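You operate a simulated robot arm through the tools that you are given. There is no shell and no other tool. Be economical: measure what you need, move in short steps, check, and stop when the job is done.

The job below is to be done with a simulated two-armed robot. You get a single attempt, and the scene is never put back.

Task
Take the teal zip case on the top of the plug bench and put it away on the top of the long bench. Press the channel a mute key to switch it on. Pick up the magazine file that says "rota" from the top of the short desk with one hand, pass it to the other hand and put it on the top of the white bench. Lift the switch cover open. Any order will do. Set down upright: magazine file.

The check looks at the end state, three seconds after you hand in, the way a careful person would. Anything else that was tipped, shoved, dropped, spilled or broken makes it a failure. A push-on lid holds only when it is set on centred and level and pressed home; a screw cap is set on level and turned clockwise until tight.

Robot
Two 7-joint arms with two-finger parallel grippers on one trunk, on a base that drives. Base frame: it is fixed to the floor where the robot stands at the start and does not move with it; the origin is under the middle of the robot, x ahead of it, y to its left, z up; the surface under the hand at the start is at about z = 850. Readings come in mm, degrees, newtons and seconds.
The left shoulder is at the start at [71, 156, 1055], the right one opposite. Places, roughly: channel a mute key [300, 1700, 900]; magazine file [-3000, 500, 750]; switch cover [100, 4200, 800]; teal zip case (13x8x7 cm) [800, 0, 900]; top of the long bench [-3500, -1400, 800]; top of the white bench [400, 3100, 800]. Payload 3.91 kg a hand.
Tool frame (each hand has its own): the origin (TCP) lies between the finger pads and is the grasp point; the fingertips stand 30 mm ahead of it; z points along the fingers, y is the line along which they close. Largest opening 110 mm; finger width 20, thickness 10; the body of the gripper, 48 by 112 mm, starts 55 mm behind the TCP.
Orientation is told as [roll, pitch, yaw] about the base's x, y, z axes, in that order, counted from this pose: with the fingers straight down and closing along the base's y, the tool's x points along the base's -x, its y along +y and its z along -z.

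Tools
- The arms move only by the tool jog_arm. It takes "left_series", "right_series" or both (then of equal length, played together; a hand with none holds still); each is one flat list of numbers, 7 for each row, row after row: the shift along the base's x, y, z in units of 25 mm (1.0 is 25 mm), then the turn, a rotation vector about the base's x, y, z in units of 6 degrees (1.0 is 6 degrees), then the opening, from 0 (shut) to 1 (fully open). In form: [dx, dy, dz, rx, ry, rz, fingers, dx, dy, dz, rx, ry, rz, fingers, ...]. A call has 1 to 20 rows; each row shifts and turns the commanded pose from where the row before left it. A call with a number of a shift or a turn outside -1 to 1 is refused whole. A row lasts 0.2 s, in which the tool goes at most 50 mm and 8.6 degrees; a call with a longer step from one row to the next is refused whole, and so is a gripper value outside its range. Where a pose cannot be reached the arm comes as near as it can. A force on the tool above 40 N (or 10 N above the force at the start of the call, whichever is more), or a blocked arm, ends the call early, and 0.2 s more pass. Each finger travels about 108 mm/s and halts on what it meets, pressing with about 24 N; the grip force reading is that of the motor and also rises with nothing between the fingers. The clock runs only during rows and for 0.2 s after the last one: add rows that do not move to give the fingers time. The reply holds the time, the measured pose of the TCP, the force on the tool along the base axes, the opening and the grip force, in the units named above and with some noise, with the torque about the TCP (base axes, N m) and any sound that the robot's microphone picked up.
- Cameras (640 x 400 px; columns grow to the right, rows downward): "scene" is now at [143.1, 13.8, 1312]; the picture's right is [0.14, -0.99, 0.00], its down [-0.30, -0.04, -0.95] and it looks along [0.94, 0.14, -0.30] (base axes); focal length 260 px, centre (320, 200). "left" rides on the left gripper at [72, -17, -103] in its tool frame; the picture's right is [0.23, 0.97, 0.00], its down [-0.76, 0.18, -0.62] and it looks along [-0.61, 0.14, 0.78] (tool axes); focal length 222 px, centre (320, 200). "right" rides on the right gripper at [72, 17, -103] in its tool frame; the picture's right is [-0.23, 0.97, 0.00], its down [-0.76, -0.18, -0.62] and it looks along [-0.61, -0.14, 0.78] (tool axes); focal length 222 px, centre (320, 200). There is no depth. A picture from a camera that has moved, and an enlarged one, comes with that camera's place and axes in the base frame and with its lens.
- camera(camera): a new picture of that camera. It takes no simulated time.
- raise_lower(by): slides the trunk up (or, below 0, down) by that many mm; the arms and the scene camera ride with it, the base frame stays. It gives what a move gives, with no picture.
- base_move(legs): drives the robot by 1 to 6 legs, each [ahead, left, turn to the left] in mm, mm and degrees, along the robot's own axes; the way and the turn of a leg run together, so that a leg with both is an arc; at most 1500 mm and 180 degrees a leg. The arms and the cameras ride along, it lands a little off, and it stops where it bumps. It gives what a move gives.
- pan_tilt(pan, tilt): turns the head with the scene camera to pan (to the left, within 86 degrees either way) and tilt (down, from -29 to 69), counted from straight ahead of the robot. It gives what a move gives.
- inspect(camera, box): a new picture of the part [left, top, right, bottom] of that camera's present view, enlarged. It takes no simulated time.
- sign_off(): hands the job in; it is judged then, once.

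Work in short steps. Places have to be worked out from the pictures, the camera data and where the tool is seen: move nearer, look again, correct. Check each grasp and each placing, and mend what went wrong. You have 165 turns and 122 pictures in all, those below and enlarged ones among them. Open the grippers and draw the arms clear of the work before you hand the job in, unless the task says otherwise; then end with one line.

The tools are called as a command line: name --argument value ..., lists and objects as JSON in quotes. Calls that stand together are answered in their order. jog_arm: Moves the arms, as the interface text tells. Its arguments: {"type":"object","properties":{"left_series":{"type":"array","items":{"type":"number"}},"right_series":{"type":"array","items":{"type":"number"}}},"required":[]} The other tools are called the same way: raise_lower (by) slides the trunk up or down; base_move (legs) drives the base; pan_tilt (pan, tilt) turns the head that bears the scene camera; camera (camera) takes a picture; inspect (camera, box) takes an enlarged picture of a part of a camera's view; sign_off () hands the job in.

At the start:

```text
clock: 0.0
left_ee_pos: [798.2, 413.0, 1167.7]
left_ee_rot: [0.1, 0.0, 0.0]
left_force: [0.5, 0.5, 0.6]
left_torque: [0.01, -0.02, 0.02]
left_gripper_width: 109.6
left_finger_force: 0.0
right_ee_pos: [604.2, -212.2, 1110.0]
right_ee_rot: [-0.1, 0.0, 0.0]
right_force: [-0.3, 0.8, 0.6]
right_torque: [0.0, 0.0, 0.03]
right_gripper_width: 110.2
right_finger_force: 0.0
trunk travel left (down, up): [-500.0, 440.0]
robot x, y, heading: [-3.2, 1.0, 0.0]
head pan, tilt: [8.2, 17.7]
```

scene: 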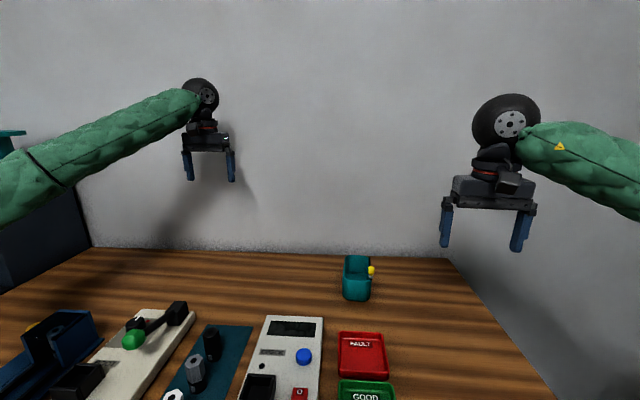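
right: 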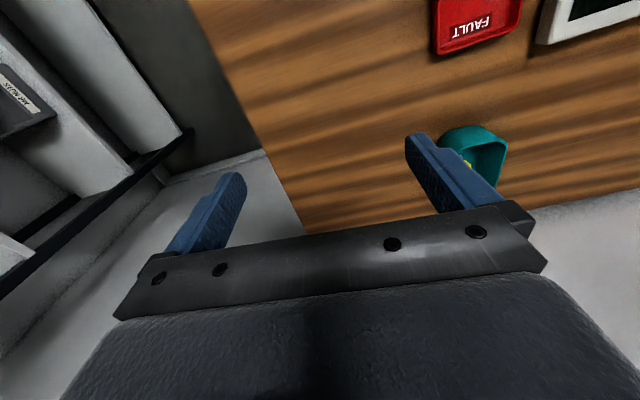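
left: 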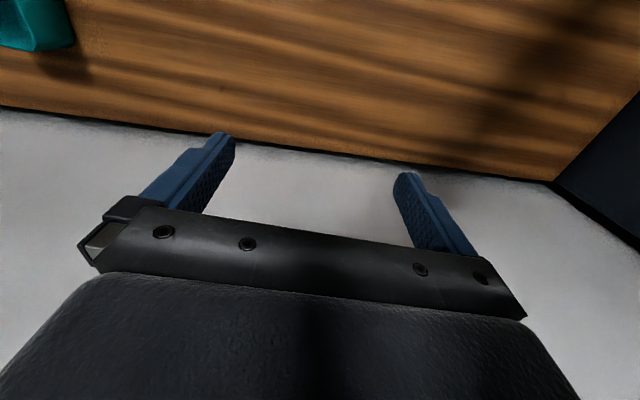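

The teal item with a yellow pull tag appears near [780, 0]. I'll zoom in on it first.

inspect --camera "scene" --box '[300, 230, 420, 310]'

inspect --camera "right" --box '[380, 80, 560, 200]'

```text
5.00 times, centred on (360, 270) of scene
camera zoom: at [143.1, 13.8, 1312.0], right [0.14, -0.99, 0.0], down [-0.3, -0.04, -0.95], along [0.94, 0.14, -0.3], focal length 1299 px, centre (120, -150)
```

zoom: 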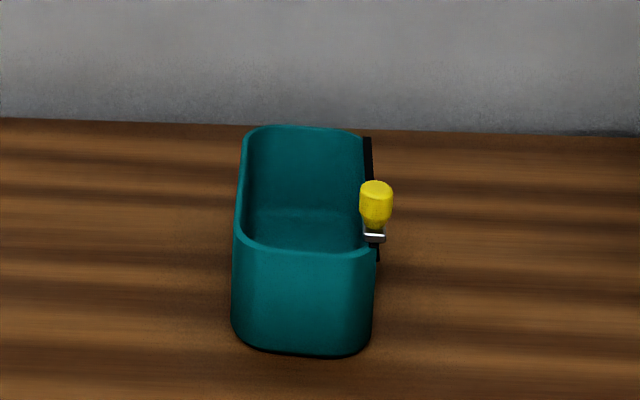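

```text
3.33 times, centred on (470, 140) of right
camera zoom: at [533.1, -195.6, 1213.2], right [0.23, 0.97, 0.0], down [0.76, -0.18, 0.62], along [0.61, -0.14, -0.78], focal length 740 px, centre (-180, 400)
```

zoom: 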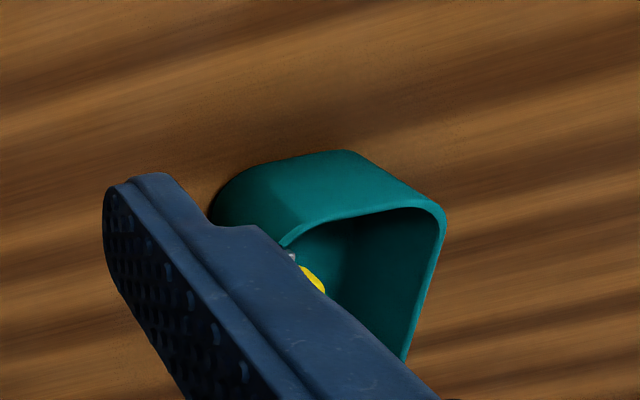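

The case is open-topped and aligned with x: about x 717–842, y −27 to 39, with the pull mid-length on the −y side. I'll bring the right hand above it at x≈752, clear of the pull, and check.

jog_arm --right_series '[0.65, 0.97, -0.49, 0, 0, 0, 1, 0.65, 0.97, -0.49, 0, 0, 0, 1, 0.65, 0.97, -0.49, 0, 0, 0, 1, 0.65, 0.97, -0.49, 0, 0, 0, 1, 0.65, 0.97, -0.49, 0, 0, 0, 1, 0.65, 0.97, -0.49, 0, 0, 0, 1, 0.65, 0.97, -0.49, 0, 0, 0, 1, 0.65, 0.97, -0.49, 0, 0, 0, 1, 0.65, 0.97, -0.49, 0, 0, 0, 1, 0, 0, 0, 0, 0, 0, 1]'

camera --camera "right"

camera --camera "scene"

```text
clock: 2.2
left_ee_pos: [797.8, 411.6, 1168.4]
left_ee_rot: [0.0, 0.0, 0.0]
left_force: [-0.6, 0.1, 0.1]
left_torque: [0.02, -0.03, 0.03]
left_gripper_width: 110.0
left_finger_force: 0.1
right_ee_pos: [749.8, 6.8, 1000.5]
right_ee_rot: [0.0, 0.0, 0.0]
right_force: [0.1, 0.1, 0.0]
right_torque: [-0.02, -0.01, 0.01]
right_gripper_width: 109.8
right_finger_force: 0.0
trunk travel left (down, up): [-500.0, 440.0]
robot x, y, heading: [1.8, -0.1, 0.0]
head pan, tilt: [8.2, 17.7]
```

```text
116 pictures are left
camera right: at [678.3, 22.3, 1103.6], right [0.23, 0.97, 0.0], down [0.76, -0.18, 0.62], along [0.61, -0.14, -0.78], focal length 222 px, centre (320, 200)
```

right: 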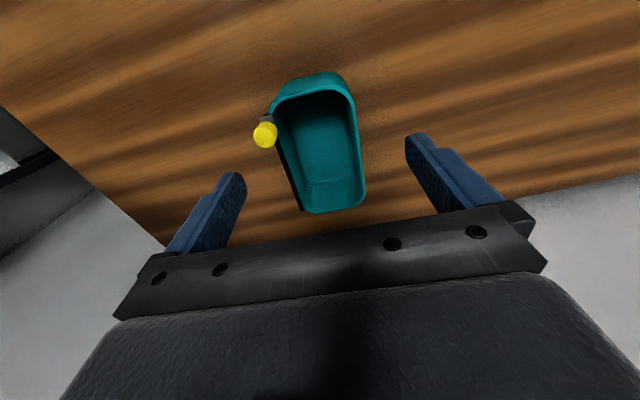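

```text
115 pictures are left
camera scene: at [142.8, 13.3, 1312.1], right [0.14, -0.99, 0.0], down [-0.3, -0.04, -0.95], along [0.94, 0.14, -0.3], focal length 260 px, centre (320, 200)
```

scene: 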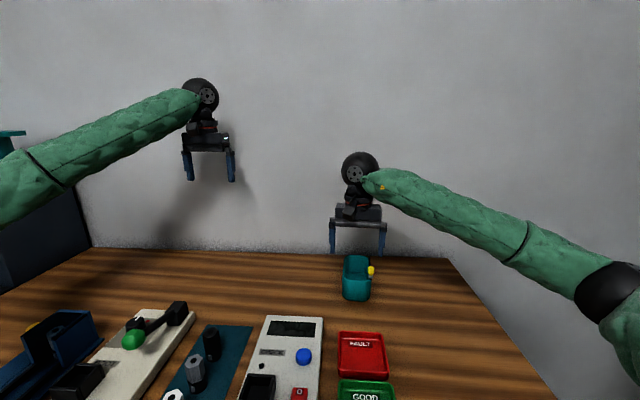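

The pull sits near x≈750 at the near end, so I'll grip at x≈802, y≈3 instead. Moving over and descending to TCP z≈893, then closing.

jog_arm --right_series '[1, -0.1, 0, 0, 0, 0, 1, 1, -0.1, 0, 0, 0, 0, 1, 0.1, 0, -0.9, 0, 0, 0, 1, 0, 0, -0.9, 0, 0, 0, 1, 0, 0, -0.9, 0, 0, 0, 1, 0, 0, -0.9, 0, 0, 0, 1, 0, 0, -0.7, 0, 0, 0, 1, 0, 0, 0, 0, 0, 0, 1, 0, 0, 0, 0, 0, 0, 0.5, 0, 0, 0, 0, 0, 0, 0.3, 0, 0, 0, 0, 0, 0, 0.3]'

camera --camera "right"

```text
clock: 4.6
left_ee_pos: [798.6, 413.3, 1168.4]
left_ee_rot: [-0.1, 0.0, -0.1]
left_force: [-0.5, 0.1, -0.1]
left_torque: [-0.01, 0.04, -0.01]
left_gripper_width: 109.7
left_finger_force: 0.1
right_ee_pos: [803.6, 0.5, 891.8]
right_ee_rot: [0.0, -0.1, -0.1]
right_force: [-0.5, 0.5, -0.2]
right_torque: [0.06, -0.06, 0.03]
right_gripper_width: 74.8
right_finger_force: 23.9
trunk travel left (down, up): [-500.0, 440.0]
robot x, y, heading: [-2.7, 3.8, -0.0]
head pan, tilt: [8.2, 17.7]
```

```text
114 pictures are left
camera right: at [731.6, 17.5, 995.7], right [0.23, 0.97, 0.0], down [0.76, -0.18, 0.62], along [0.61, -0.14, -0.78], focal length 222 px, centre (320, 200)
```

right: 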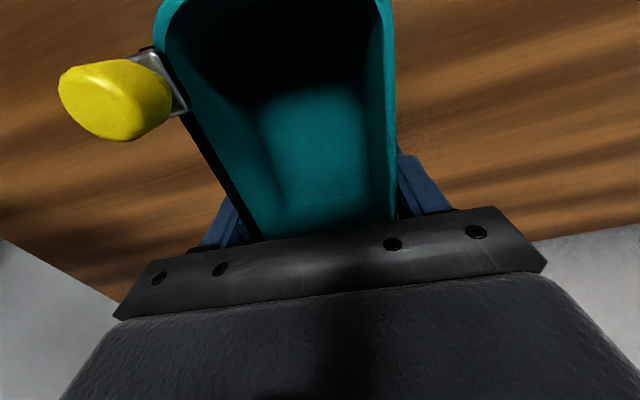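

Gripped at 75 mm with 24 N. Lifting straight up, then drawing in; also drawing the left hand in a bit.

jog_arm --right_series '[0, 0, 0.6, 0, 0, 0, 0.3, 0, 0, 1, 0, 0, 0, 0.3, 0, 0, 1, 0, 0, 0, 0.3, 0, 0, 1, 0, 0, 0, 0.3, 0, 0, 1, 0, 0, 0, 0.3, 0, 0, 1, 0, 0, 0, 0.3, -1, -0.8, 0.5, 0, 0, 0, 0.3, -1, -0.8, 0.5, 0, 0, 0, 0.3, -1, -0.8, 0, 0, 0, 0, 0.3, -1, -0.8, 0, 0, 0, 0, 0.3, -1, -0.8, 0, 0, 0, 0, 0.3, -1, -0.8, 0, 0, 0, 0, 0.3, -1, -0.8, 0, 0, 0, 0, 0.3, -1, -0.8, 0, 0, 0, 0, 0.3, -1, -0.8, 0, 0, 0, 0, 0.3, 0, 0, 0, 0, 0, 0, 0.3]' --left_series '[0, 0, 0, 0, 0, 0, 1, 0, 0, 0, 0, 0, 0, 1, 0, 0, 0, 0, 0, 0, 1, 0, 0, 0, 0, 0, 0, 1, -0.5, -0.3, 0, 0, 0, 0, 1, -1, -0.5, 0, 0, 0, 0, 1, -1, -0.5, 0, 0, 0, 0, 1, -1, -0.5, 0, 0, 0, 0, 1, -1, -0.5, 0, 0, 0, 0, 1, -1, -0.5, 0, 0, 0, 0, 1, -1, -0.5, 0, 0, 0, 0, 1, -1, -0.5, 0, 0, 0, 0, 1, -1, -0.5, 0, 0, 0, 0, 1, 0, 0, 0, 0, 0, 0, 1, 0, 0, 0, 0, 0, 0, 1, 0, 0, 0, 0, 0, 0, 1]'

camera --camera "right"

pan_tilt --pan 80 --tilt 15

camera --camera "scene"

```text
clock: 8.0
left_ee_pos: [586.2, 306.3, 1167.8]
left_ee_rot: [0.0, 0.1, 0.0]
left_force: [-0.4, -1.3, 0.1]
left_torque: [-0.01, 0.01, 0.02]
left_gripper_width: 109.9
left_finger_force: 0.1
right_ee_pos: [578.1, -179.6, 1059.5]
right_ee_rot: [0.1, 0.1, 0.1]
right_force: [0.6, -0.3, -1.4]
right_torque: [-0.01, -0.03, 0.05]
right_gripper_width: 74.7
right_finger_force: 23.6
trunk travel left (down, up): [-500.0, 440.0]
robot x, y, heading: [-0.1, 0.9, 0.1]
head pan, tilt: [8.2, 17.7]
```

```text
113 pictures are left
camera right: at [506.6, -162.4, 1161.3], right [0.23, 0.97, 0.0], down [0.76, -0.18, 0.62], along [0.61, -0.14, -0.78], focal length 222 px, centre (320, 200)
```

right: 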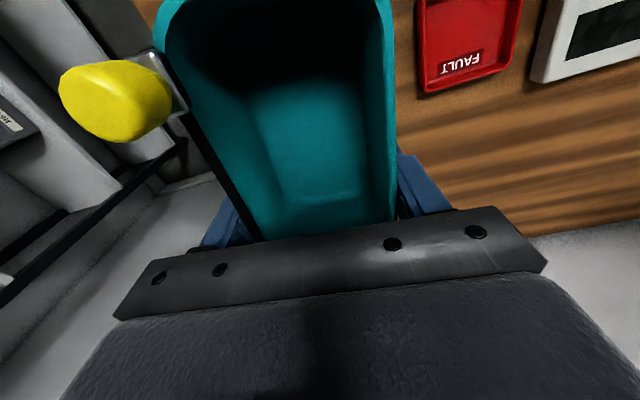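

```text
clock: 9.4
left_ee_pos: [586.1, 305.7, 1169.6]
left_ee_rot: [0.0, -0.1, 0.0]
left_force: [-0.5, -0.2, -0.5]
left_torque: [0.04, 0.01, 0.01]
left_gripper_width: 110.0
left_finger_force: 0.0
right_ee_pos: [577.4, -179.4, 1057.0]
right_ee_rot: [0.0, 0.0, -0.1]
right_force: [-0.3, -0.7, -1.0]
right_torque: [-0.02, -0.07, -0.04]
right_gripper_width: 74.8
right_finger_force: 23.9
trunk travel left (down, up): [-500.0, 440.0]
robot x, y, heading: [0.3, 1.0, 0.2]
head pan, tilt: [80.0, 15.0]
```

```text
112 pictures are left
camera scene: at [67.0, 92.4, 1316.4], right [0.98, -0.17, 0.0], down [-0.05, -0.25, -0.97], along [0.17, 0.95, -0.26], focal length 260 px, centre (320, 200)
```

scene: 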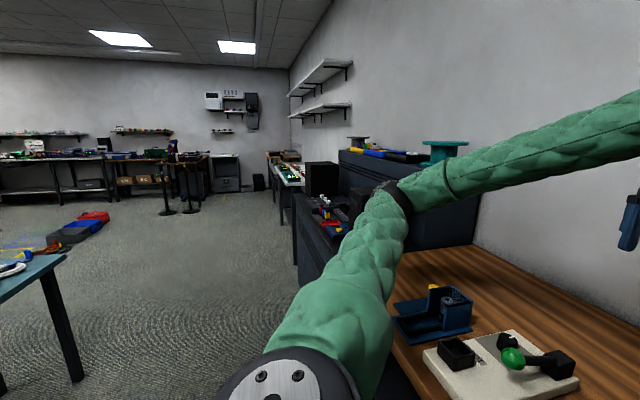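

Case held firmly. Now look to the right side to see the way toward the long bench.

pan_tilt --pan -86 --tilt 15

camera --camera "scene"

```text
clock: 12.0
left_ee_pos: [585.3, 305.3, 1168.2]
left_ee_rot: [-0.1, 0.0, 0.0]
left_force: [-0.3, 0.2, -0.1]
left_torque: [0.0, -0.02, 0.01]
left_gripper_width: 110.2
left_finger_force: 0.1
right_ee_pos: [576.6, -179.4, 1057.3]
right_ee_rot: [0.1, 0.0, 0.0]
right_force: [0.2, 0.2, -1.3]
right_torque: [-0.01, -0.06, 0.01]
right_gripper_width: 74.7
right_finger_force: 24.1
trunk travel left (down, up): [-500.0, 440.0]
robot x, y, heading: [3.5, 0.9, -0.2]
head pan, tilt: [-85.9, 15.0]
```

```text
111 pictures are left
camera scene: at [57.4, -92.7, 1316.4], right [-1.0, -0.07, 0.0], down [-0.02, 0.26, -0.97], along [0.07, -0.96, -0.26], focal length 260 px, centre (320, 200)
```

scene: 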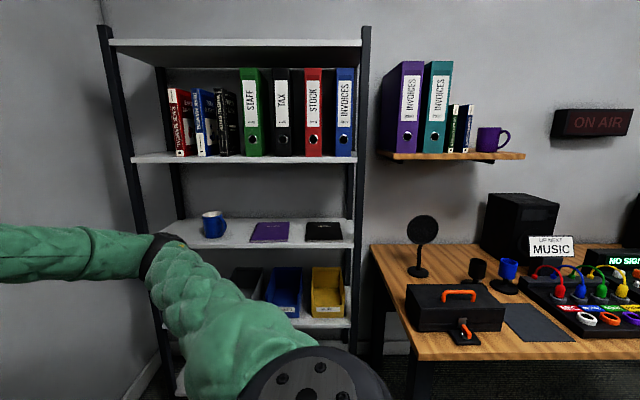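

A desk lies on the right from y≈−680; there is free floor behind. Backing up, then turning around to the left.

base_move --legs '[[-800, 0, 0], [0, 0, 90]]'

pan_tilt --pan 60 --tilt 15

camera --camera "scene"

```text
clock: 20.1
left_ee_pos: [-1090.8, 594.0, 1169.5]
left_ee_rot: [-0.1, 0.0, 89.5]
left_force: [-0.3, 0.6, 0.3]
left_torque: [0.03, -0.01, -0.01]
left_gripper_width: 110.0
left_finger_force: 0.0
right_ee_pos: [-606.7, 580.2, 1057.1]
right_ee_rot: [0.0, 0.0, 89.3]
right_force: [-0.4, 0.2, -2.0]
right_torque: [0.02, 0.02, 0.05]
right_gripper_width: 74.7
right_finger_force: 23.9
trunk travel left (down, up): [-500.0, 440.0]
robot x, y, heading: [-789.7, 9.2, 89.5]
head pan, tilt: [-85.9, 15.0]
```

```text
clock: 22.4
left_ee_pos: [-1090.8, 593.8, 1168.7]
left_ee_rot: [0.0, 0.0, 89.5]
left_force: [0.4, -1.0, 0.1]
left_torque: [0.01, 0.02, -0.02]
left_gripper_width: 110.0
left_finger_force: 0.1
right_ee_pos: [-605.3, 581.5, 1057.9]
right_ee_rot: [0.0, 0.0, 89.4]
right_force: [0.5, 0.0, -1.1]
right_torque: [0.05, 0.0, 0.0]
right_gripper_width: 74.7
right_finger_force: 24.8
trunk travel left (down, up): [-500.0, 440.0]
robot x, y, heading: [-791.1, 2.7, 89.5]
head pan, tilt: [60.0, 15.0]
```

```text
110 pictures are left
camera scene: at [-870.9, 103.2, 1316.4], right [0.51, 0.86, 0.0], down [0.22, -0.13, -0.97], along [-0.83, 0.49, -0.26], focal length 260 px, centre (320, 200)
```

scene: 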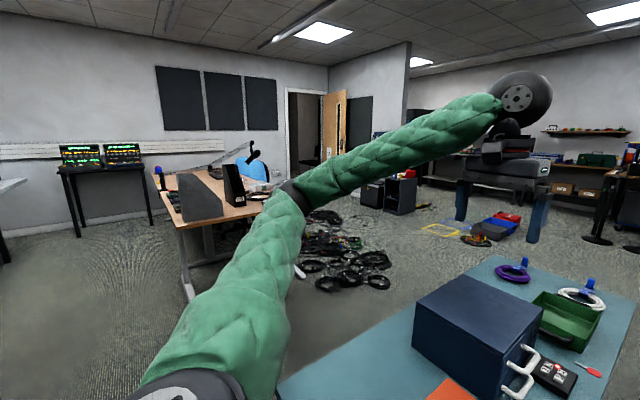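

The short desk with magazine files is ahead-left. Turning another 90° to face −x and looking toward the long bench.

base_move --legs '[[0, 0, 90]]'

pan_tilt --pan 20 --tilt 15

camera --camera "scene"

```text
clock: 26.6
left_ee_pos: [-1377.4, -299.4, 1168.1]
left_ee_rot: [0.0, 0.1, 179.8]
left_force: [0.2, -0.4, -0.9]
left_torque: [0.01, -0.02, -0.01]
left_gripper_width: 109.9
left_finger_force: 0.2
right_ee_pos: [-1368.0, 184.5, 1058.5]
right_ee_rot: [0.0, 0.0, 179.7]
right_force: [0.7, -1.0, -1.9]
right_torque: [0.04, 0.06, 0.0]
right_gripper_width: 74.6
right_finger_force: 24.1
trunk travel left (down, up): [-500.0, 440.0]
robot x, y, heading: [-793.2, 3.1, 179.7]
head pan, tilt: [60.0, 15.0]
```

```text
clock: 27.6
left_ee_pos: [-1377.9, -298.2, 1167.9]
left_ee_rot: [0.0, 0.0, 179.8]
left_force: [-0.5, -0.4, 0.8]
left_torque: [-0.03, 0.01, 0.0]
left_gripper_width: 109.9
left_finger_force: 0.1
right_ee_pos: [-1368.2, 186.1, 1057.6]
right_ee_rot: [-0.1, 0.0, 179.8]
right_force: [0.3, 0.3, -1.8]
right_torque: [0.02, 0.04, 0.05]
right_gripper_width: 74.9
right_finger_force: 23.8
trunk travel left (down, up): [-500.0, 440.0]
robot x, y, heading: [-788.1, 3.7, 179.6]
head pan, tilt: [20.0, 15.0]
```

```text
109 pictures are left
camera scene: at [-929.6, -26.6, 1316.4], right [-0.34, 0.94, 0.0], down [0.24, 0.09, -0.97], along [-0.91, -0.33, -0.26], focal length 260 px, centre (320, 200)
```

scene: 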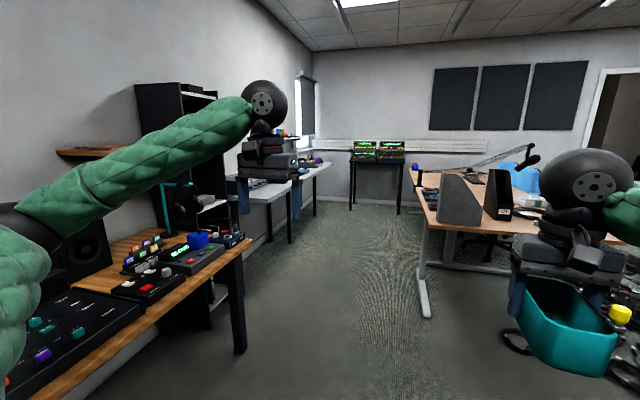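

The long white-topped bench along the left wall is likely the target. Zooming there and on the files.

inspect --camera "scene" --box '[225, 110, 365, 250]'

inspect --camera "scene" --box '[400, 130, 560, 250]'

```text
2.86 times, centred on (295, 180) of scene
camera zoom: at [-929.6, -26.6, 1316.4], right [-0.34, 0.94, 0.0], down [0.24, 0.09, -0.97], along [-0.91, -0.33, -0.26], focal length 742 px, centre (391, 257)
```

zoom: 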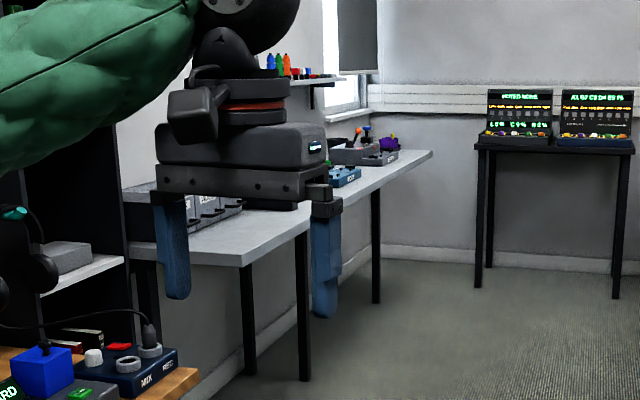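

```text
3.33 times, centred on (480, 190) of scene
camera zoom: at [-929.6, -26.6, 1316.4], right [-0.34, 0.94, 0.0], down [0.24, 0.09, -0.97], along [-0.91, -0.33, -0.26], focal length 866 px, centre (-213, 233)
```

zoom: 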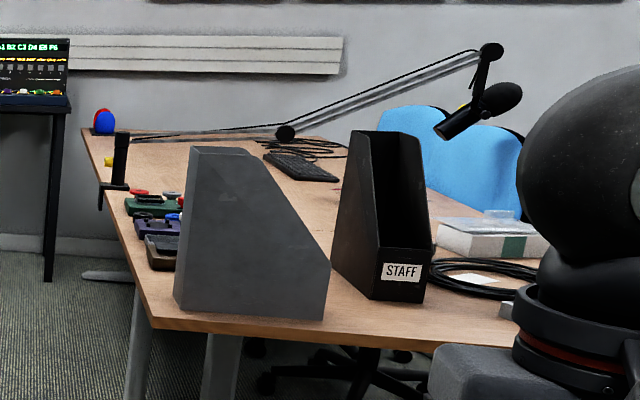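

The long bench front edge runs about y≈−1010 from x≈−2530 on; the short desk's side is about y≈50–100. I'll raise the trunk for clearance and drive into the corridor in stages.

raise_lower --by 150

base_move --legs '[[800, 380, 0], [700, 50, 0]]'

pan_tilt --pan 35 --tilt 25

camera --camera "scene"

```text
clock: 29.4
left_ee_pos: [-1379.1, -298.8, 1317.6]
left_ee_rot: [0.0, 0.1, 179.8]
left_force: [-0.3, -0.5, -0.4]
left_torque: [0.0, 0.0, -0.01]
left_gripper_width: 109.8
left_finger_force: 0.1
right_ee_pos: [-1368.7, 185.7, 1207.7]
right_ee_rot: [0.0, -0.1, 179.7]
right_force: [-0.8, -0.5, -2.2]
right_torque: [0.01, 0.05, 0.0]
right_gripper_width: 74.9
right_finger_force: 24.5
trunk travel left (down, up): [-650.0, 290.0]
robot x, y, heading: [-793.6, 5.3, 179.8]
head pan, tilt: [20.0, 15.0]
```

```text
clock: 37.5
left_ee_pos: [-2877.1, -724.1, 1317.0]
left_ee_rot: [0.0, 0.1, 179.9]
left_force: [0.1, -1.0, 0.3]
left_torque: [0.01, 0.01, 0.0]
left_gripper_width: 109.9
left_finger_force: 0.0
right_ee_pos: [-2868.3, -238.4, 1207.9]
right_ee_rot: [0.0, 0.1, 179.8]
right_force: [-0.7, -1.0, -1.5]
right_torque: [0.01, 0.02, 0.0]
right_gripper_width: 74.7
right_finger_force: 23.8
trunk travel left (down, up): [-650.0, 290.0]
robot x, y, heading: [-2292.3, -418.1, 180.0]
head pan, tilt: [20.0, 15.0]
```

```text
clock: 38.3
left_ee_pos: [-2877.7, -725.1, 1319.1]
left_ee_rot: [0.0, 0.0, 179.8]
left_force: [0.2, 0.0, -0.2]
left_torque: [0.01, -0.01, 0.0]
left_gripper_width: 109.6
left_finger_force: 0.0
right_ee_pos: [-2868.4, -238.1, 1208.2]
right_ee_rot: [0.0, 0.0, 179.7]
right_force: [0.5, -0.2, -2.4]
right_torque: [-0.01, 0.03, 0.0]
right_gripper_width: 74.9
right_finger_force: 24.1
trunk travel left (down, up): [-650.0, 290.0]
robot x, y, heading: [-2287.7, -419.0, 179.7]
head pan, tilt: [35.0, 25.0]
```

```text
106 pictures are left
camera scene: at [-2417.1, -471.4, 1450.2], right [-0.57, 0.82, 0.0], down [0.35, 0.24, -0.91], along [-0.74, -0.52, -0.42], focal length 260 px, centre (320, 200)
```

scene: 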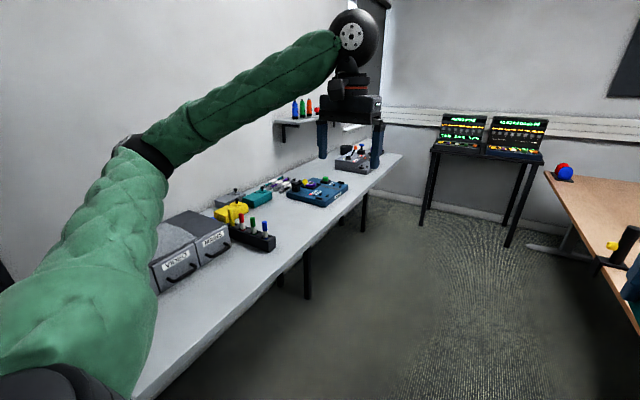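

Free space on the bench lies between the black connector box (x≈−3070) and the blue case (x≈−3480), around [−3270, −1180]. Driving to x≈−3090 and turning to face it.

base_move --legs '[[800, 20, 0], [0, 0, 90]]'

pan_tilt --pan 0 --tilt 40

camera --camera "scene"

```text
clock: 46.4
left_ee_pos: [-2783.3, -1022.3, 1317.9]
left_ee_rot: [-0.1, 0.0, -89.8]
left_force: [-0.2, -0.3, 0.8]
left_torque: [-0.02, 0.02, 0.0]
left_gripper_width: 109.8
left_finger_force: 0.1
right_ee_pos: [-3267.4, -1016.6, 1208.6]
right_ee_rot: [0.1, 0.0, -89.9]
right_force: [0.7, 0.5, -2.3]
right_torque: [-0.03, 0.01, 0.0]
right_gripper_width: 75.0
right_finger_force: 24.1
trunk travel left (down, up): [-650.0, 290.0]
robot x, y, heading: [-3094.0, -439.3, -90.0]
head pan, tilt: [35.0, 25.0]
```

```text
clock: 47.4
left_ee_pos: [-2783.9, -1022.9, 1318.2]
left_ee_rot: [0.0, 0.0, -89.8]
left_force: [0.1, 0.2, -0.8]
left_torque: [-0.03, 0.0, -0.03]
left_gripper_width: 109.9
left_finger_force: 0.1
right_ee_pos: [-3268.6, -1015.5, 1208.9]
right_ee_rot: [-0.1, 0.0, -89.9]
right_force: [-0.5, -1.2, -1.4]
right_torque: [-0.05, -0.04, -0.01]
right_gripper_width: 74.7
right_finger_force: 24.3
trunk travel left (down, up): [-650.0, 290.0]
robot x, y, heading: [-3092.9, -442.2, -90.0]
head pan, tilt: [0.0, 40.0]
```

```text
105 pictures are left
camera scene: at [-3089.5, -573.3, 1426.9], right [-1.0, 0.0, 0.0], down [0.0, 0.64, -0.77], along [0.0, -0.77, -0.64], focal length 260 px, centre (320, 200)
```

scene: 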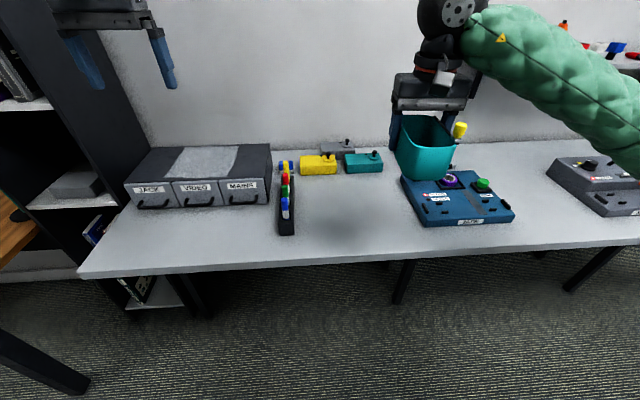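

Free area x −3010…−3420 between the connector box and the blue unit, front edge y≈−1040. Target TCP [−3225, −1210]. Lower the trunk 150 and move over the spot.

raise_lower --by -150

jog_arm --right_series '[0.215, -0.975, 0, 0, 0, 0, 0.3, 0.215, -0.975, 0, 0, 0, 0, 0.3, 0.215, -0.975, 0, 0, 0, 0, 0.3, 0.215, -0.975, 0, 0, 0, 0, 0.3, 0.215, -0.975, 0, 0, 0, 0, 0.3, 0.215, -0.975, 0, 0, 0, 0, 0.3, 0.215, -0.975, -0.5, 0, 0, 0, 0.3, 0.215, -0.975, -1, 0, 0, 0, 0.3, 0, 0, -1, 0, 0, 0, 0.3, 0, 0, -1, 0, 0, 0, 0.3, 0, 0, -1, 0, 0, 0, 0.3, 0, 0, 0, 0, 0, 0, 0.3]'

camera --camera "scene"

```text
clock: 49.2
left_ee_pos: [-2783.9, -1022.2, 1168.6]
left_ee_rot: [-0.1, -0.1, -90.0]
left_force: [0.3, 0.3, -0.4]
left_torque: [0.02, 0.03, -0.01]
left_gripper_width: 110.0
left_finger_force: 0.1
right_ee_pos: [-3267.9, -1015.7, 1057.7]
right_ee_rot: [0.1, 0.0, -89.9]
right_force: [0.6, 0.4, -0.9]
right_torque: [-0.05, 0.01, 0.01]
right_gripper_width: 74.8
right_finger_force: 24.0
trunk travel left (down, up): [-500.0, 440.0]
robot x, y, heading: [-3091.5, -437.2, -89.8]
head pan, tilt: [0.0, 40.0]
```

```text
clock: 51.8
left_ee_pos: [-2783.8, -1023.1, 1168.9]
left_ee_rot: [-0.1, 0.0, -89.9]
left_force: [0.4, -0.5, 0.5]
left_torque: [0.01, 0.06, -0.03]
left_gripper_width: 110.0
left_finger_force: 0.2
right_ee_pos: [-3225.5, -1212.2, 944.0]
right_ee_rot: [-0.1, 0.0, -90.0]
right_force: [0.5, 0.0, -1.8]
right_torque: [-0.06, 0.03, 0.0]
right_gripper_width: 75.0
right_finger_force: 23.9
trunk travel left (down, up): [-500.0, 440.0]
robot x, y, heading: [-3087.4, -440.4, -90.1]
head pan, tilt: [0.0, 40.0]
```

```text
104 pictures are left
camera scene: at [-3089.4, -573.2, 1276.8], right [-1.0, 0.0, 0.0], down [0.0, 0.64, -0.77], along [0.0, -0.77, -0.64], focal length 260 px, centre (320, 200)
```

scene: 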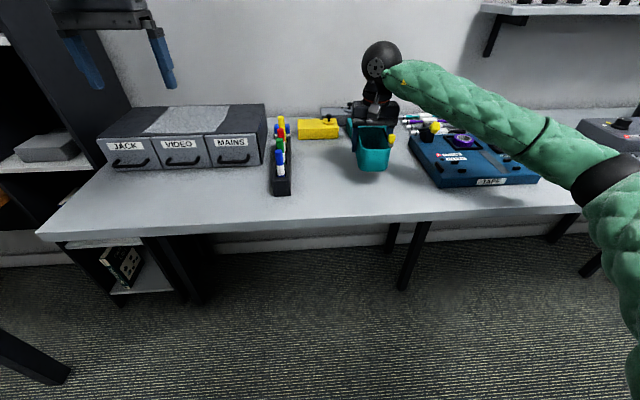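

Clear below. Descending about 85 mm, then gentle small steps.

jog_arm --right_series '[0, 0, -0.9, 0, 0, 0, 0.3, 0, 0, -0.9, 0, 0, 0, 0.3, 0, 0, -0.9, 0, 0, 0, 0.3, 0, 0, -0.6, 0, 0, 0, 0.3, 0, 0, -0.2, 0, 0, 0, 0.3, 0, 0, -0.1, 0, 0, 0, 0.3, 0, 0, 0, 0, 0, 0, 0.3]'

inspect --camera "scene" --box '[300, 90, 460, 240]'

```text
clock: 52.6
left_ee_pos: [-2784.5, -1022.3, 1168.2]
left_ee_rot: [-0.1, 0.0, -90.1]
left_force: [-0.3, -1.1, -0.4]
left_torque: [0.0, -0.01, 0.0]
left_gripper_width: 110.2
left_finger_force: 0.1
right_ee_pos: [-3225.8, -1211.1, 884.0]
right_ee_rot: [0.2, -0.5, -90.0]
right_force: [0.3, 9.5, 20.9]
right_torque: [0.86, 0.84, -0.37]
right_gripper_width: 74.7
right_finger_force: 24.2
trunk travel left (down, up): [-500.0, 440.0]
robot x, y, heading: [-3088.3, -437.8, -90.0]
head pan, tilt: [0.0, 40.0]
stopped in row 4 (right hand): the force on the tool passed its limit at 68 N (the readings are from after the stop); the commanded pose is now the measured one
```

```text
2.67 times, centred on (380, 165) of scene
camera zoom: at [-3089.5, -572.0, 1277.2], right [-1.0, 0.0, 0.0], down [0.0, 0.64, -0.77], along [0.0, -0.77, -0.64], focal length 693 px, centre (160, 293)
```

zoom: 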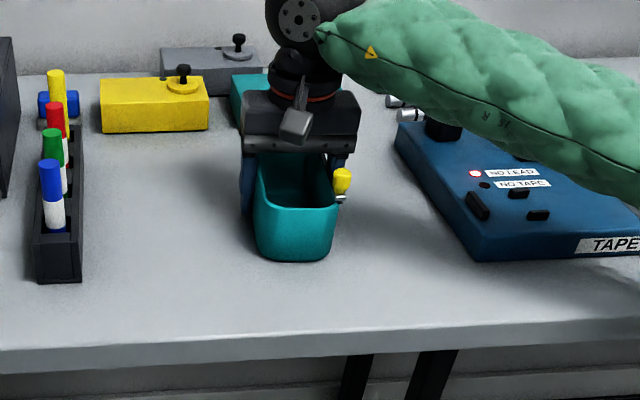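

Contact at TCP z≈884, so the bench top is at ≈842. I'll relax pressure slightly and open.

jog_arm --right_series '[0, 0, 0.04, 0, 0, 0, 0.3, 0, 0, 0, 0, 0, 0, 0.3]'

jog_arm --right_series '[0, 0, 0, 0, 0, 0, 0.8, 0, 0, 0, 0, 0, 0, 1, 0, 0, 0, 0, 0, 0, 1]'

inspect --camera "scene" --box '[300, 90, 460, 240]'

camera --camera "right"

```text
clock: 53.2
left_ee_pos: [-2783.9, -1020.8, 1170.6]
left_ee_rot: [0.0, -0.1, -89.9]
left_force: [0.0, 0.3, -0.3]
left_torque: [0.03, 0.0, 0.01]
left_gripper_width: 110.1
left_finger_force: 0.0
right_ee_pos: [-3226.1, -1212.5, 884.2]
right_ee_rot: [0.2, -0.5, -89.9]
right_force: [-0.4, 3.3, 21.0]
right_torque: [-0.12, 0.73, -0.01]
right_gripper_width: 75.0
right_finger_force: 24.1
trunk travel left (down, up): [-500.0, 440.0]
robot x, y, heading: [-3089.4, -436.6, -89.9]
head pan, tilt: [0.0, 40.0]
```

```text
clock: 54.0
left_ee_pos: [-2782.7, -1022.5, 1167.5]
left_ee_rot: [0.0, 0.0, -89.9]
left_force: [0.4, -0.4, 0.3]
left_torque: [-0.01, 0.01, -0.01]
left_gripper_width: 109.9
left_finger_force: 0.0
right_ee_pos: [-3226.6, -1212.6, 882.8]
right_ee_rot: [0.2, -0.4, -90.0]
right_force: [-0.1, 0.5, 0.0]
right_torque: [-0.01, 0.03, 0.03]
right_gripper_width: 110.1
right_finger_force: 0.0
trunk travel left (down, up): [-500.0, 440.0]
robot x, y, heading: [-3085.7, -440.2, -89.8]
head pan, tilt: [0.0, 40.0]
```

```text
2.67 times, centred on (380, 165) of scene
camera zoom: at [-3089.6, -573.2, 1276.8], right [-1.0, 0.0, 0.0], down [0.0, 0.64, -0.77], along [0.0, -0.77, -0.64], focal length 693 px, centre (160, 293)
```

zoom: 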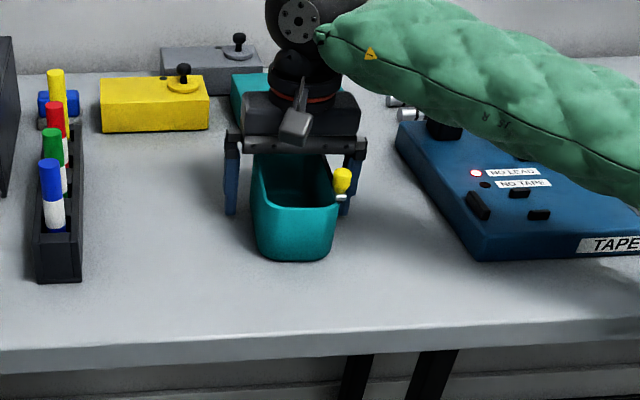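

```text
101 pictures are left
camera right: at [-3208.5, -1140.0, 985.8], right [0.97, -0.23, 0.0], down [-0.18, -0.76, 0.63], along [-0.14, -0.61, -0.78], focal length 222 px, centre (320, 200)
```

right: 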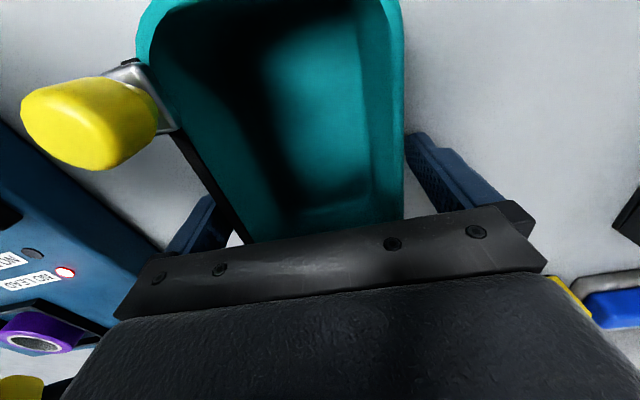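

Released and standing. Retract straight up, pull back, then raise trunk.

jog_arm --right_series '[0, 0, 1, 0, 0, 0, 1, 0, 0, 1, 0, 0, 0, 1, 0, 0, 1, 0, 0, 0, 1, 0, 0, 1, 0, 0, 0, 1, 0, 0, 1, 0, 0, 0, 1, 0, 0, 1, 0, 0, 0, 1, 0, 0, 1, 0, 0, 0, 1, -0.5, 1, 1, 0, 0, 0, 1, -0.5, 1, 1, 0, 0, 0, 1, -0.5, 1, 1, 0, 0, 0, 1, -0.5, 1, 1, 0, 0, 0, 1, 0, 1, 0, 0, 0, 0, 1, 0, 1, 0, 0, 0, 0, 1, 0, 1, 0, 0, 0, 0, 1]'

inspect --camera "scene" --box '[300, 90, 460, 240]'

raise_lower --by 150

pan_tilt --pan -80 --tilt 25

camera --camera "scene"

```text
clock: 57.0
left_ee_pos: [-2784.0, -1022.9, 1168.6]
left_ee_rot: [0.0, -0.1, -89.8]
left_force: [0.1, -0.2, -0.4]
left_torque: [0.0, 0.01, 0.0]
left_gripper_width: 110.0
left_finger_force: 0.1
right_ee_pos: [-3277.5, -1036.1, 1157.3]
right_ee_rot: [0.3, -0.5, -90.1]
right_force: [0.1, 1.4, -0.5]
right_torque: [-0.03, -0.01, -0.04]
right_gripper_width: 110.4
right_finger_force: 0.1
trunk travel left (down, up): [-500.0, 440.0]
robot x, y, heading: [-3087.4, -438.6, -90.1]
head pan, tilt: [0.0, 40.0]
```

```text
2.67 times, centred on (380, 165) of scene
camera zoom: at [-3089.8, -572.9, 1276.9], right [-1.0, 0.0, 0.0], down [0.0, 0.64, -0.77], along [0.0, -0.77, -0.64], focal length 693 px, centre (160, 293)
```

zoom: 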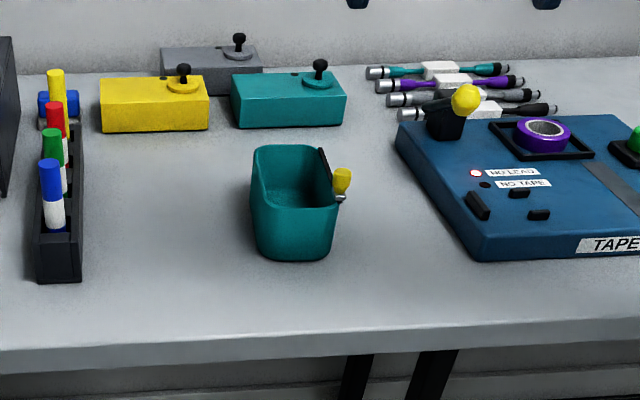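

```text
clock: 58.8
left_ee_pos: [-2782.0, -1023.3, 1318.6]
left_ee_rot: [-0.1, 0.1, -89.9]
left_force: [-0.7, -0.3, 0.0]
left_torque: [0.0, 0.0, 0.01]
left_gripper_width: 109.8
left_finger_force: 0.0
right_ee_pos: [-3276.0, -1038.0, 1307.1]
right_ee_rot: [0.2, -0.4, -90.0]
right_force: [-0.1, 0.1, 0.3]
right_torque: [0.01, 0.02, 0.04]
right_gripper_width: 109.9
right_finger_force: 0.1
trunk travel left (down, up): [-650.0, 290.0]
robot x, y, heading: [-3090.1, -437.6, -89.9]
head pan, tilt: [0.0, 40.0]
```

```text
clock: 60.3
left_ee_pos: [-2782.7, -1023.2, 1318.7]
left_ee_rot: [0.0, 0.0, -90.0]
left_force: [0.1, -0.5, -0.1]
left_torque: [-0.01, -0.02, 0.01]
left_gripper_width: 109.9
left_finger_force: 0.1
right_ee_pos: [-3276.9, -1036.9, 1307.7]
right_ee_rot: [0.3, -0.4, -90.0]
right_force: [0.6, 0.2, -0.1]
right_torque: [-0.01, 0.04, 0.0]
right_gripper_width: 110.2
right_finger_force: 0.1
trunk travel left (down, up): [-650.0, 290.0]
robot x, y, heading: [-3087.8, -441.2, -89.8]
head pan, tilt: [-80.0, 25.0]
```

```text
99 pictures are left
camera scene: at [-3180.5, -504.5, 1450.2], right [-0.18, 0.98, 0.0], down [0.42, 0.07, -0.91], along [-0.89, -0.16, -0.42], focal length 260 px, centre (320, 200)
```

scene: 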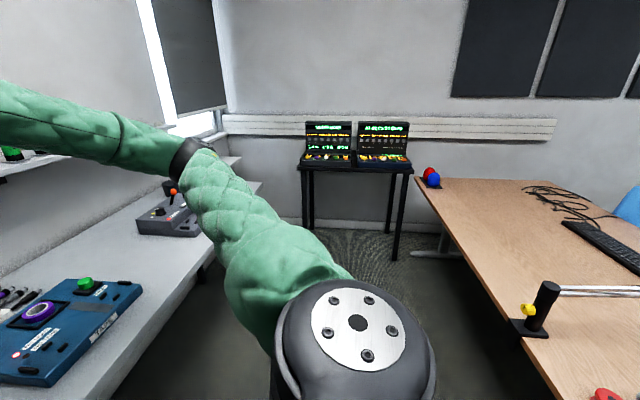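

Case is safely on the bench. The desk edge is at about y≈−20. Turning right 180° (open side) to face the short desk with arms high.

base_move --legs '[[0, 0, -90], [0, 0, -90]]'

pan_tilt --pan 0 --tilt 35

camera --camera "scene"

```text
clock: 68.3
left_ee_pos: [-3397.9, 145.7, 1320.3]
left_ee_rot: [0.1, 0.0, 90.4]
left_force: [0.2, -0.4, 1.1]
left_torque: [0.0, 0.01, -0.01]
left_gripper_width: 110.1
left_finger_force: 0.0
right_ee_pos: [-2905.1, 162.1, 1308.6]
right_ee_rot: [0.2, -0.3, 90.2]
right_force: [0.2, 0.7, 0.1]
right_torque: [0.02, -0.01, -0.03]
right_gripper_width: 110.1
right_finger_force: 0.1
trunk travel left (down, up): [-650.0, 290.0]
robot x, y, heading: [-3092.5, -438.2, 90.1]
head pan, tilt: [-80.0, 25.0]
```

```text
clock: 69.9
left_ee_pos: [-3397.6, 147.0, 1317.9]
left_ee_rot: [0.0, 0.0, 90.3]
left_force: [0.4, 0.4, -0.6]
left_torque: [0.02, 0.04, 0.04]
left_gripper_width: 109.8
left_finger_force: 0.1
right_ee_pos: [-2904.6, 162.2, 1306.6]
right_ee_rot: [0.2, -0.4, 90.2]
right_force: [-0.2, -0.4, 0.0]
right_torque: [0.02, 0.0, -0.02]
right_gripper_width: 110.3
right_finger_force: 0.1
trunk travel left (down, up): [-650.0, 290.0]
robot x, y, heading: [-3092.1, -439.9, 90.4]
head pan, tilt: [0.0, 35.0]
```

```text
98 pictures are left
camera scene: at [-3090.5, -298.7, 1434.4], right [1.0, 0.0, 0.0], down [0.0, -0.57, -0.82], along [0.0, 0.82, -0.57], focal length 260 px, centre (320, 200)
```

scene: 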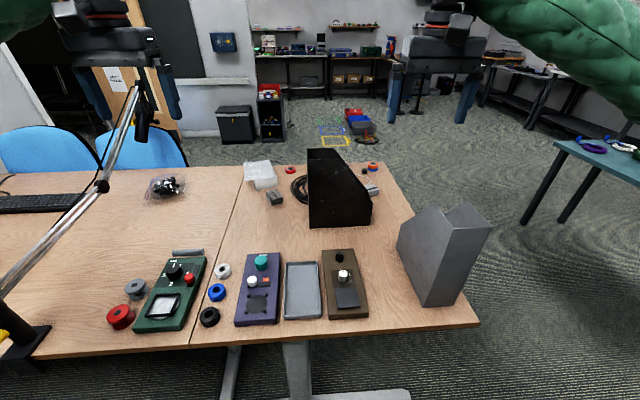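

Two files: black (STAFF) and grey. Zoom in on the grey one to see its orientation and possible label.

inspect --camera "scene" --box '[360, 180, 520, 320]'

inspect --camera "right" --box '[0, 0, 640, 400]'

```text
2.86 times, centred on (440, 250) of scene
camera zoom: at [-3090.5, -298.7, 1434.4], right [1.0, 0.0, 0.0], down [0.0, -0.57, -0.82], along [0.0, 0.82, -0.57], focal length 742 px, centre (-23, 57)
```

zoom: 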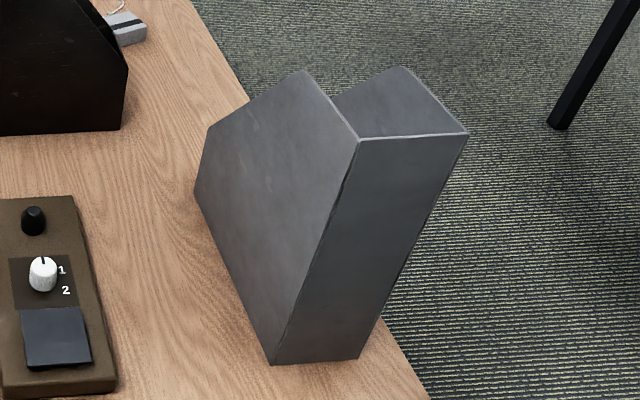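

```text
1.00 times, centred on (320, 200) of right (not enlarged: the box is as wide or as high as the picture)
camera zoom: at [-2920.9, 88.2, 1410.6], right [-0.97, 0.22, 0.0], down [0.18, 0.76, 0.63], along [0.14, 0.61, -0.78], focal length 222 px, centre (320, 200)
```

zoom: 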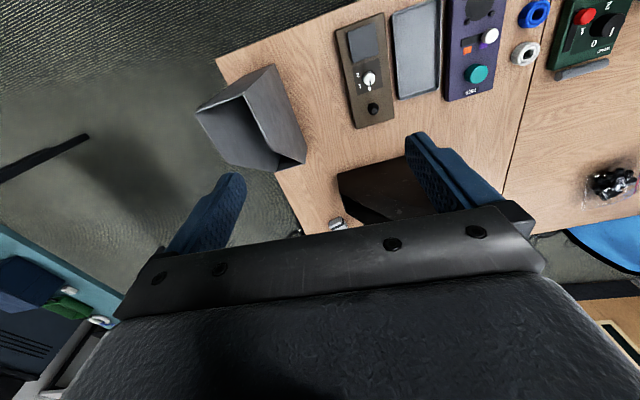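

Only the grey file is unlabelled from here; black says STAFF. Geometry: desk z≈730, grey file tall back facing me, back at y≈155, x −2783…−2691, 306 tall, 255 deep, rotated ~4°. Plan: left hand grips it horizontally from behind and lifts, right hand takes it from above. Position the base squarely.

base_move --legs '[[-139, -467, 0], [0, 0, 4]]'

pan_tilt --pan 5 --tilt 30

camera --camera "scene"

```text
clock: 73.2
left_ee_pos: [-2971.2, -14.3, 1316.9]
left_ee_rot: [0.1, 0.0, 94.5]
left_force: [0.2, 0.1, 0.0]
left_torque: [0.0, -0.04, 0.03]
left_gripper_width: 110.0
left_finger_force: 0.0
right_ee_pos: [-2481.2, 37.8, 1308.1]
right_ee_rot: [0.1, -0.4, 94.4]
right_force: [-0.4, 0.2, 0.5]
right_torque: [-0.01, -0.01, 0.01]
right_gripper_width: 110.1
right_finger_force: 0.0
trunk travel left (down, up): [-650.0, 290.0]
robot x, y, heading: [-2621.9, -575.1, 94.5]
head pan, tilt: [0.0, 35.0]
```

```text
clock: 73.9
left_ee_pos: [-2971.1, -14.3, 1318.9]
left_ee_rot: [0.1, 0.0, 94.5]
left_force: [0.3, 0.0, 0.3]
left_torque: [0.02, 0.0, -0.03]
left_gripper_width: 110.1
left_finger_force: 0.0
right_ee_pos: [-2480.3, 39.1, 1307.0]
right_ee_rot: [0.0, -0.4, 94.3]
right_force: [-0.3, 0.5, 0.9]
right_torque: [-0.01, -0.03, 0.0]
right_gripper_width: 109.7
right_finger_force: 0.0
trunk travel left (down, up): [-650.0, 290.0]
robot x, y, heading: [-2621.1, -575.0, 94.5]
head pan, tilt: [5.0, 30.0]
```

```text
95 pictures are left
camera scene: at [-2640.0, -433.2, 1442.2], right [0.99, 0.16, 0.0], down [0.08, -0.49, -0.87], along [-0.14, 0.85, -0.5], focal length 260 px, centre (320, 200)
```

scene: 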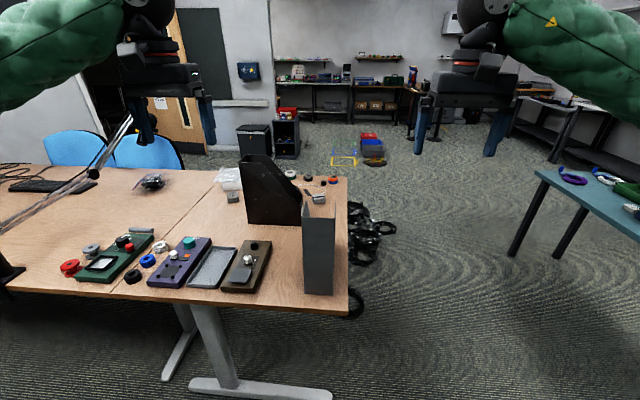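

inspect --camera "scene" --box '[270, 170, 370, 320]'

```text
2.67 times, centred on (320, 245) of scene
camera zoom: at [-2640.0, -433.2, 1442.2], right [0.99, 0.16, 0.0], down [0.08, -0.49, -0.87], along [-0.14, 0.85, -0.5], focal length 693 px, centre (320, 80)
```

zoom: 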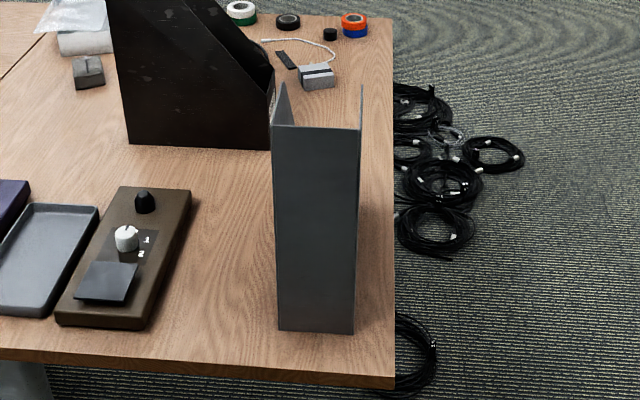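

Refined: back mid ≈[−2740, 155], yaw ≈6°. Rotating the left hand to point forward (90° about the right axis), staying high.

jog_arm --left_series '[0, 0, 0, 0, 0, 0.25, 1, 0, 0, 0, 0.9945, 0.1045, 0, 1, 0, 0, 0, 0.9945, 0.1045, 0, 1, 0, 0, 0, 0.9945, 0.1045, 0, 1, 0, 0, 0, 0.9945, 0.1045, 0, 1, 0, 0, 0, 0.9945, 0.1045, 0, 1, 0, 0, 0, 0.9945, 0.1045, 0, 1, 0, 0, 0, 0.9945, 0.1045, 0, 1, 0, 0, 0, 0.9945, 0.1045, 0, 1, 0, 0, 0, 0.9945, 0.1045, 0, 1, 0, 0, 0, 0.9945, 0.1045, 0, 1, 0, 0, 0, 0.9945, 0.1045, 0, 1, 0, 0, 0, 0.9945, 0.1045, 0, 1, 0, 0, 0, 0.9945, 0.1045, 0, 1, 0, 0, 0, 0.9945, 0.1045, 0, 1, 0, 0, 0, 0.9945, 0.1045, 0, 1, 0, 0, 0, 0, 0, 0, 1]'

camera --camera "left"

```text
clock: 77.5
left_ee_pos: [-2980.4, 27.8, 1337.7]
left_ee_rot: [137.9, -89.9, -41.9]
left_force: [-0.1, -1.2, -0.1]
left_torque: [0.01, 0.02, 0.01]
left_gripper_width: 110.2
left_finger_force: 0.0
left hand out of reach, approached as far as the arm can: row 13, 14, 15, 16
right_ee_pos: [-2479.5, 37.6, 1308.2]
right_ee_rot: [0.2, -0.4, 94.3]
right_force: [-0.9, 0.4, 0.6]
right_torque: [-0.02, 0.0, 0.0]
right_gripper_width: 109.9
right_finger_force: 0.0
trunk travel left (down, up): [-650.0, 290.0]
robot x, y, heading: [-2624.2, -575.6, 94.7]
head pan, tilt: [5.0, 30.0]
```

```text
93 pictures are left
camera left: at [-2953.8, -74.0, 1265.8], right [-0.97, -0.1, -0.23], down [-0.11, -0.64, 0.76], along [-0.22, 0.76, 0.61], focal length 222 px, centre (320, 200)
```

left: 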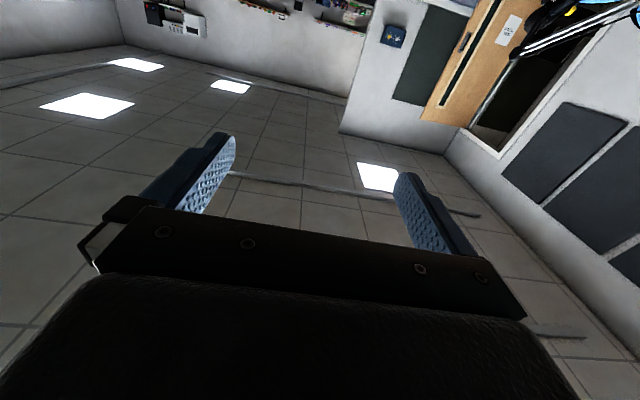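

The horizontal pose is at the arm's near limit up high, but lower down with the trunk raised it should fit. Move laterally in front of the file while still high.

jog_arm --left_series '[1, 0.1, 0, 0, 0, 0, 1, 1, 0.1, 0, 0, 0, 0, 1, 1, 0.1, 0, 0, 0, 0, 1, 1, 0.1, 0, 0, 0, 0, 1, 1, 0.1, 0, 0, 0, 0, 1, 1, 0.1, 0, 0, 0, 0, 1, 1, 0.1, 0, 0, 0, 0, 1, 1, 0.1, 0, 0, 0, 0, 1, 1, 0.1, 0, 0, 0, 0, 1, 0.8, 0.1, 0, 0, 0, 0, 1, 0, 0, -1, 0, 0, 0, 1, 0, 0, -1, 0, 0, 0, 1, 0, 0, -1, 0, 0, 0, 1, 0, 0, -1, 0, 0, 0, 1, 0, 0, -1, 0, 0, 0, 1, 0, 0, -1, 0, 0, 0, 1, 0, 0, 0, 0, 0, 0, 1]'

camera --camera "scene"

```text
clock: 81.1
left_ee_pos: [-2736.3, 56.8, 1188.8]
left_ee_rot: [95.4, -89.9, 0.7]
left_force: [0.1, -0.2, 0.0]
left_torque: [0.02, 0.02, -0.01]
left_gripper_width: 109.9
left_finger_force: 0.2
left hand out of reach, approached as far as the arm can: row 2
right_ee_pos: [-2480.8, 38.2, 1306.9]
right_ee_rot: [0.3, -0.5, 94.5]
right_force: [0.0, 0.2, 0.6]
right_torque: [-0.02, -0.02, -0.01]
right_gripper_width: 110.1
right_finger_force: 0.2
trunk travel left (down, up): [-650.0, 290.0]
robot x, y, heading: [-2619.6, -571.7, 94.6]
head pan, tilt: [5.0, 30.0]
```

```text
92 pictures are left
camera scene: at [-2639.0, -432.8, 1442.2], right [0.99, 0.16, 0.0], down [0.08, -0.49, -0.87], along [-0.14, 0.85, -0.5], focal length 260 px, centre (320, 200)
```

scene: 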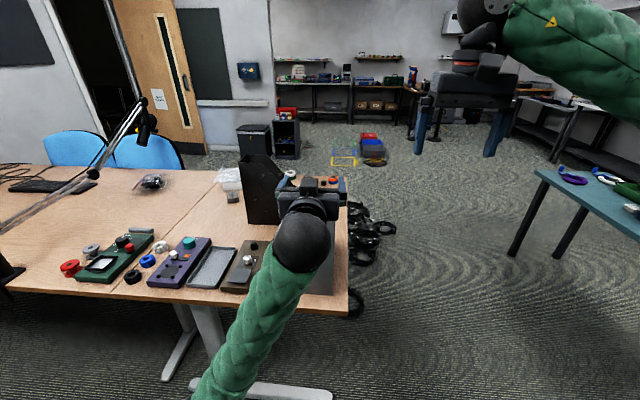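

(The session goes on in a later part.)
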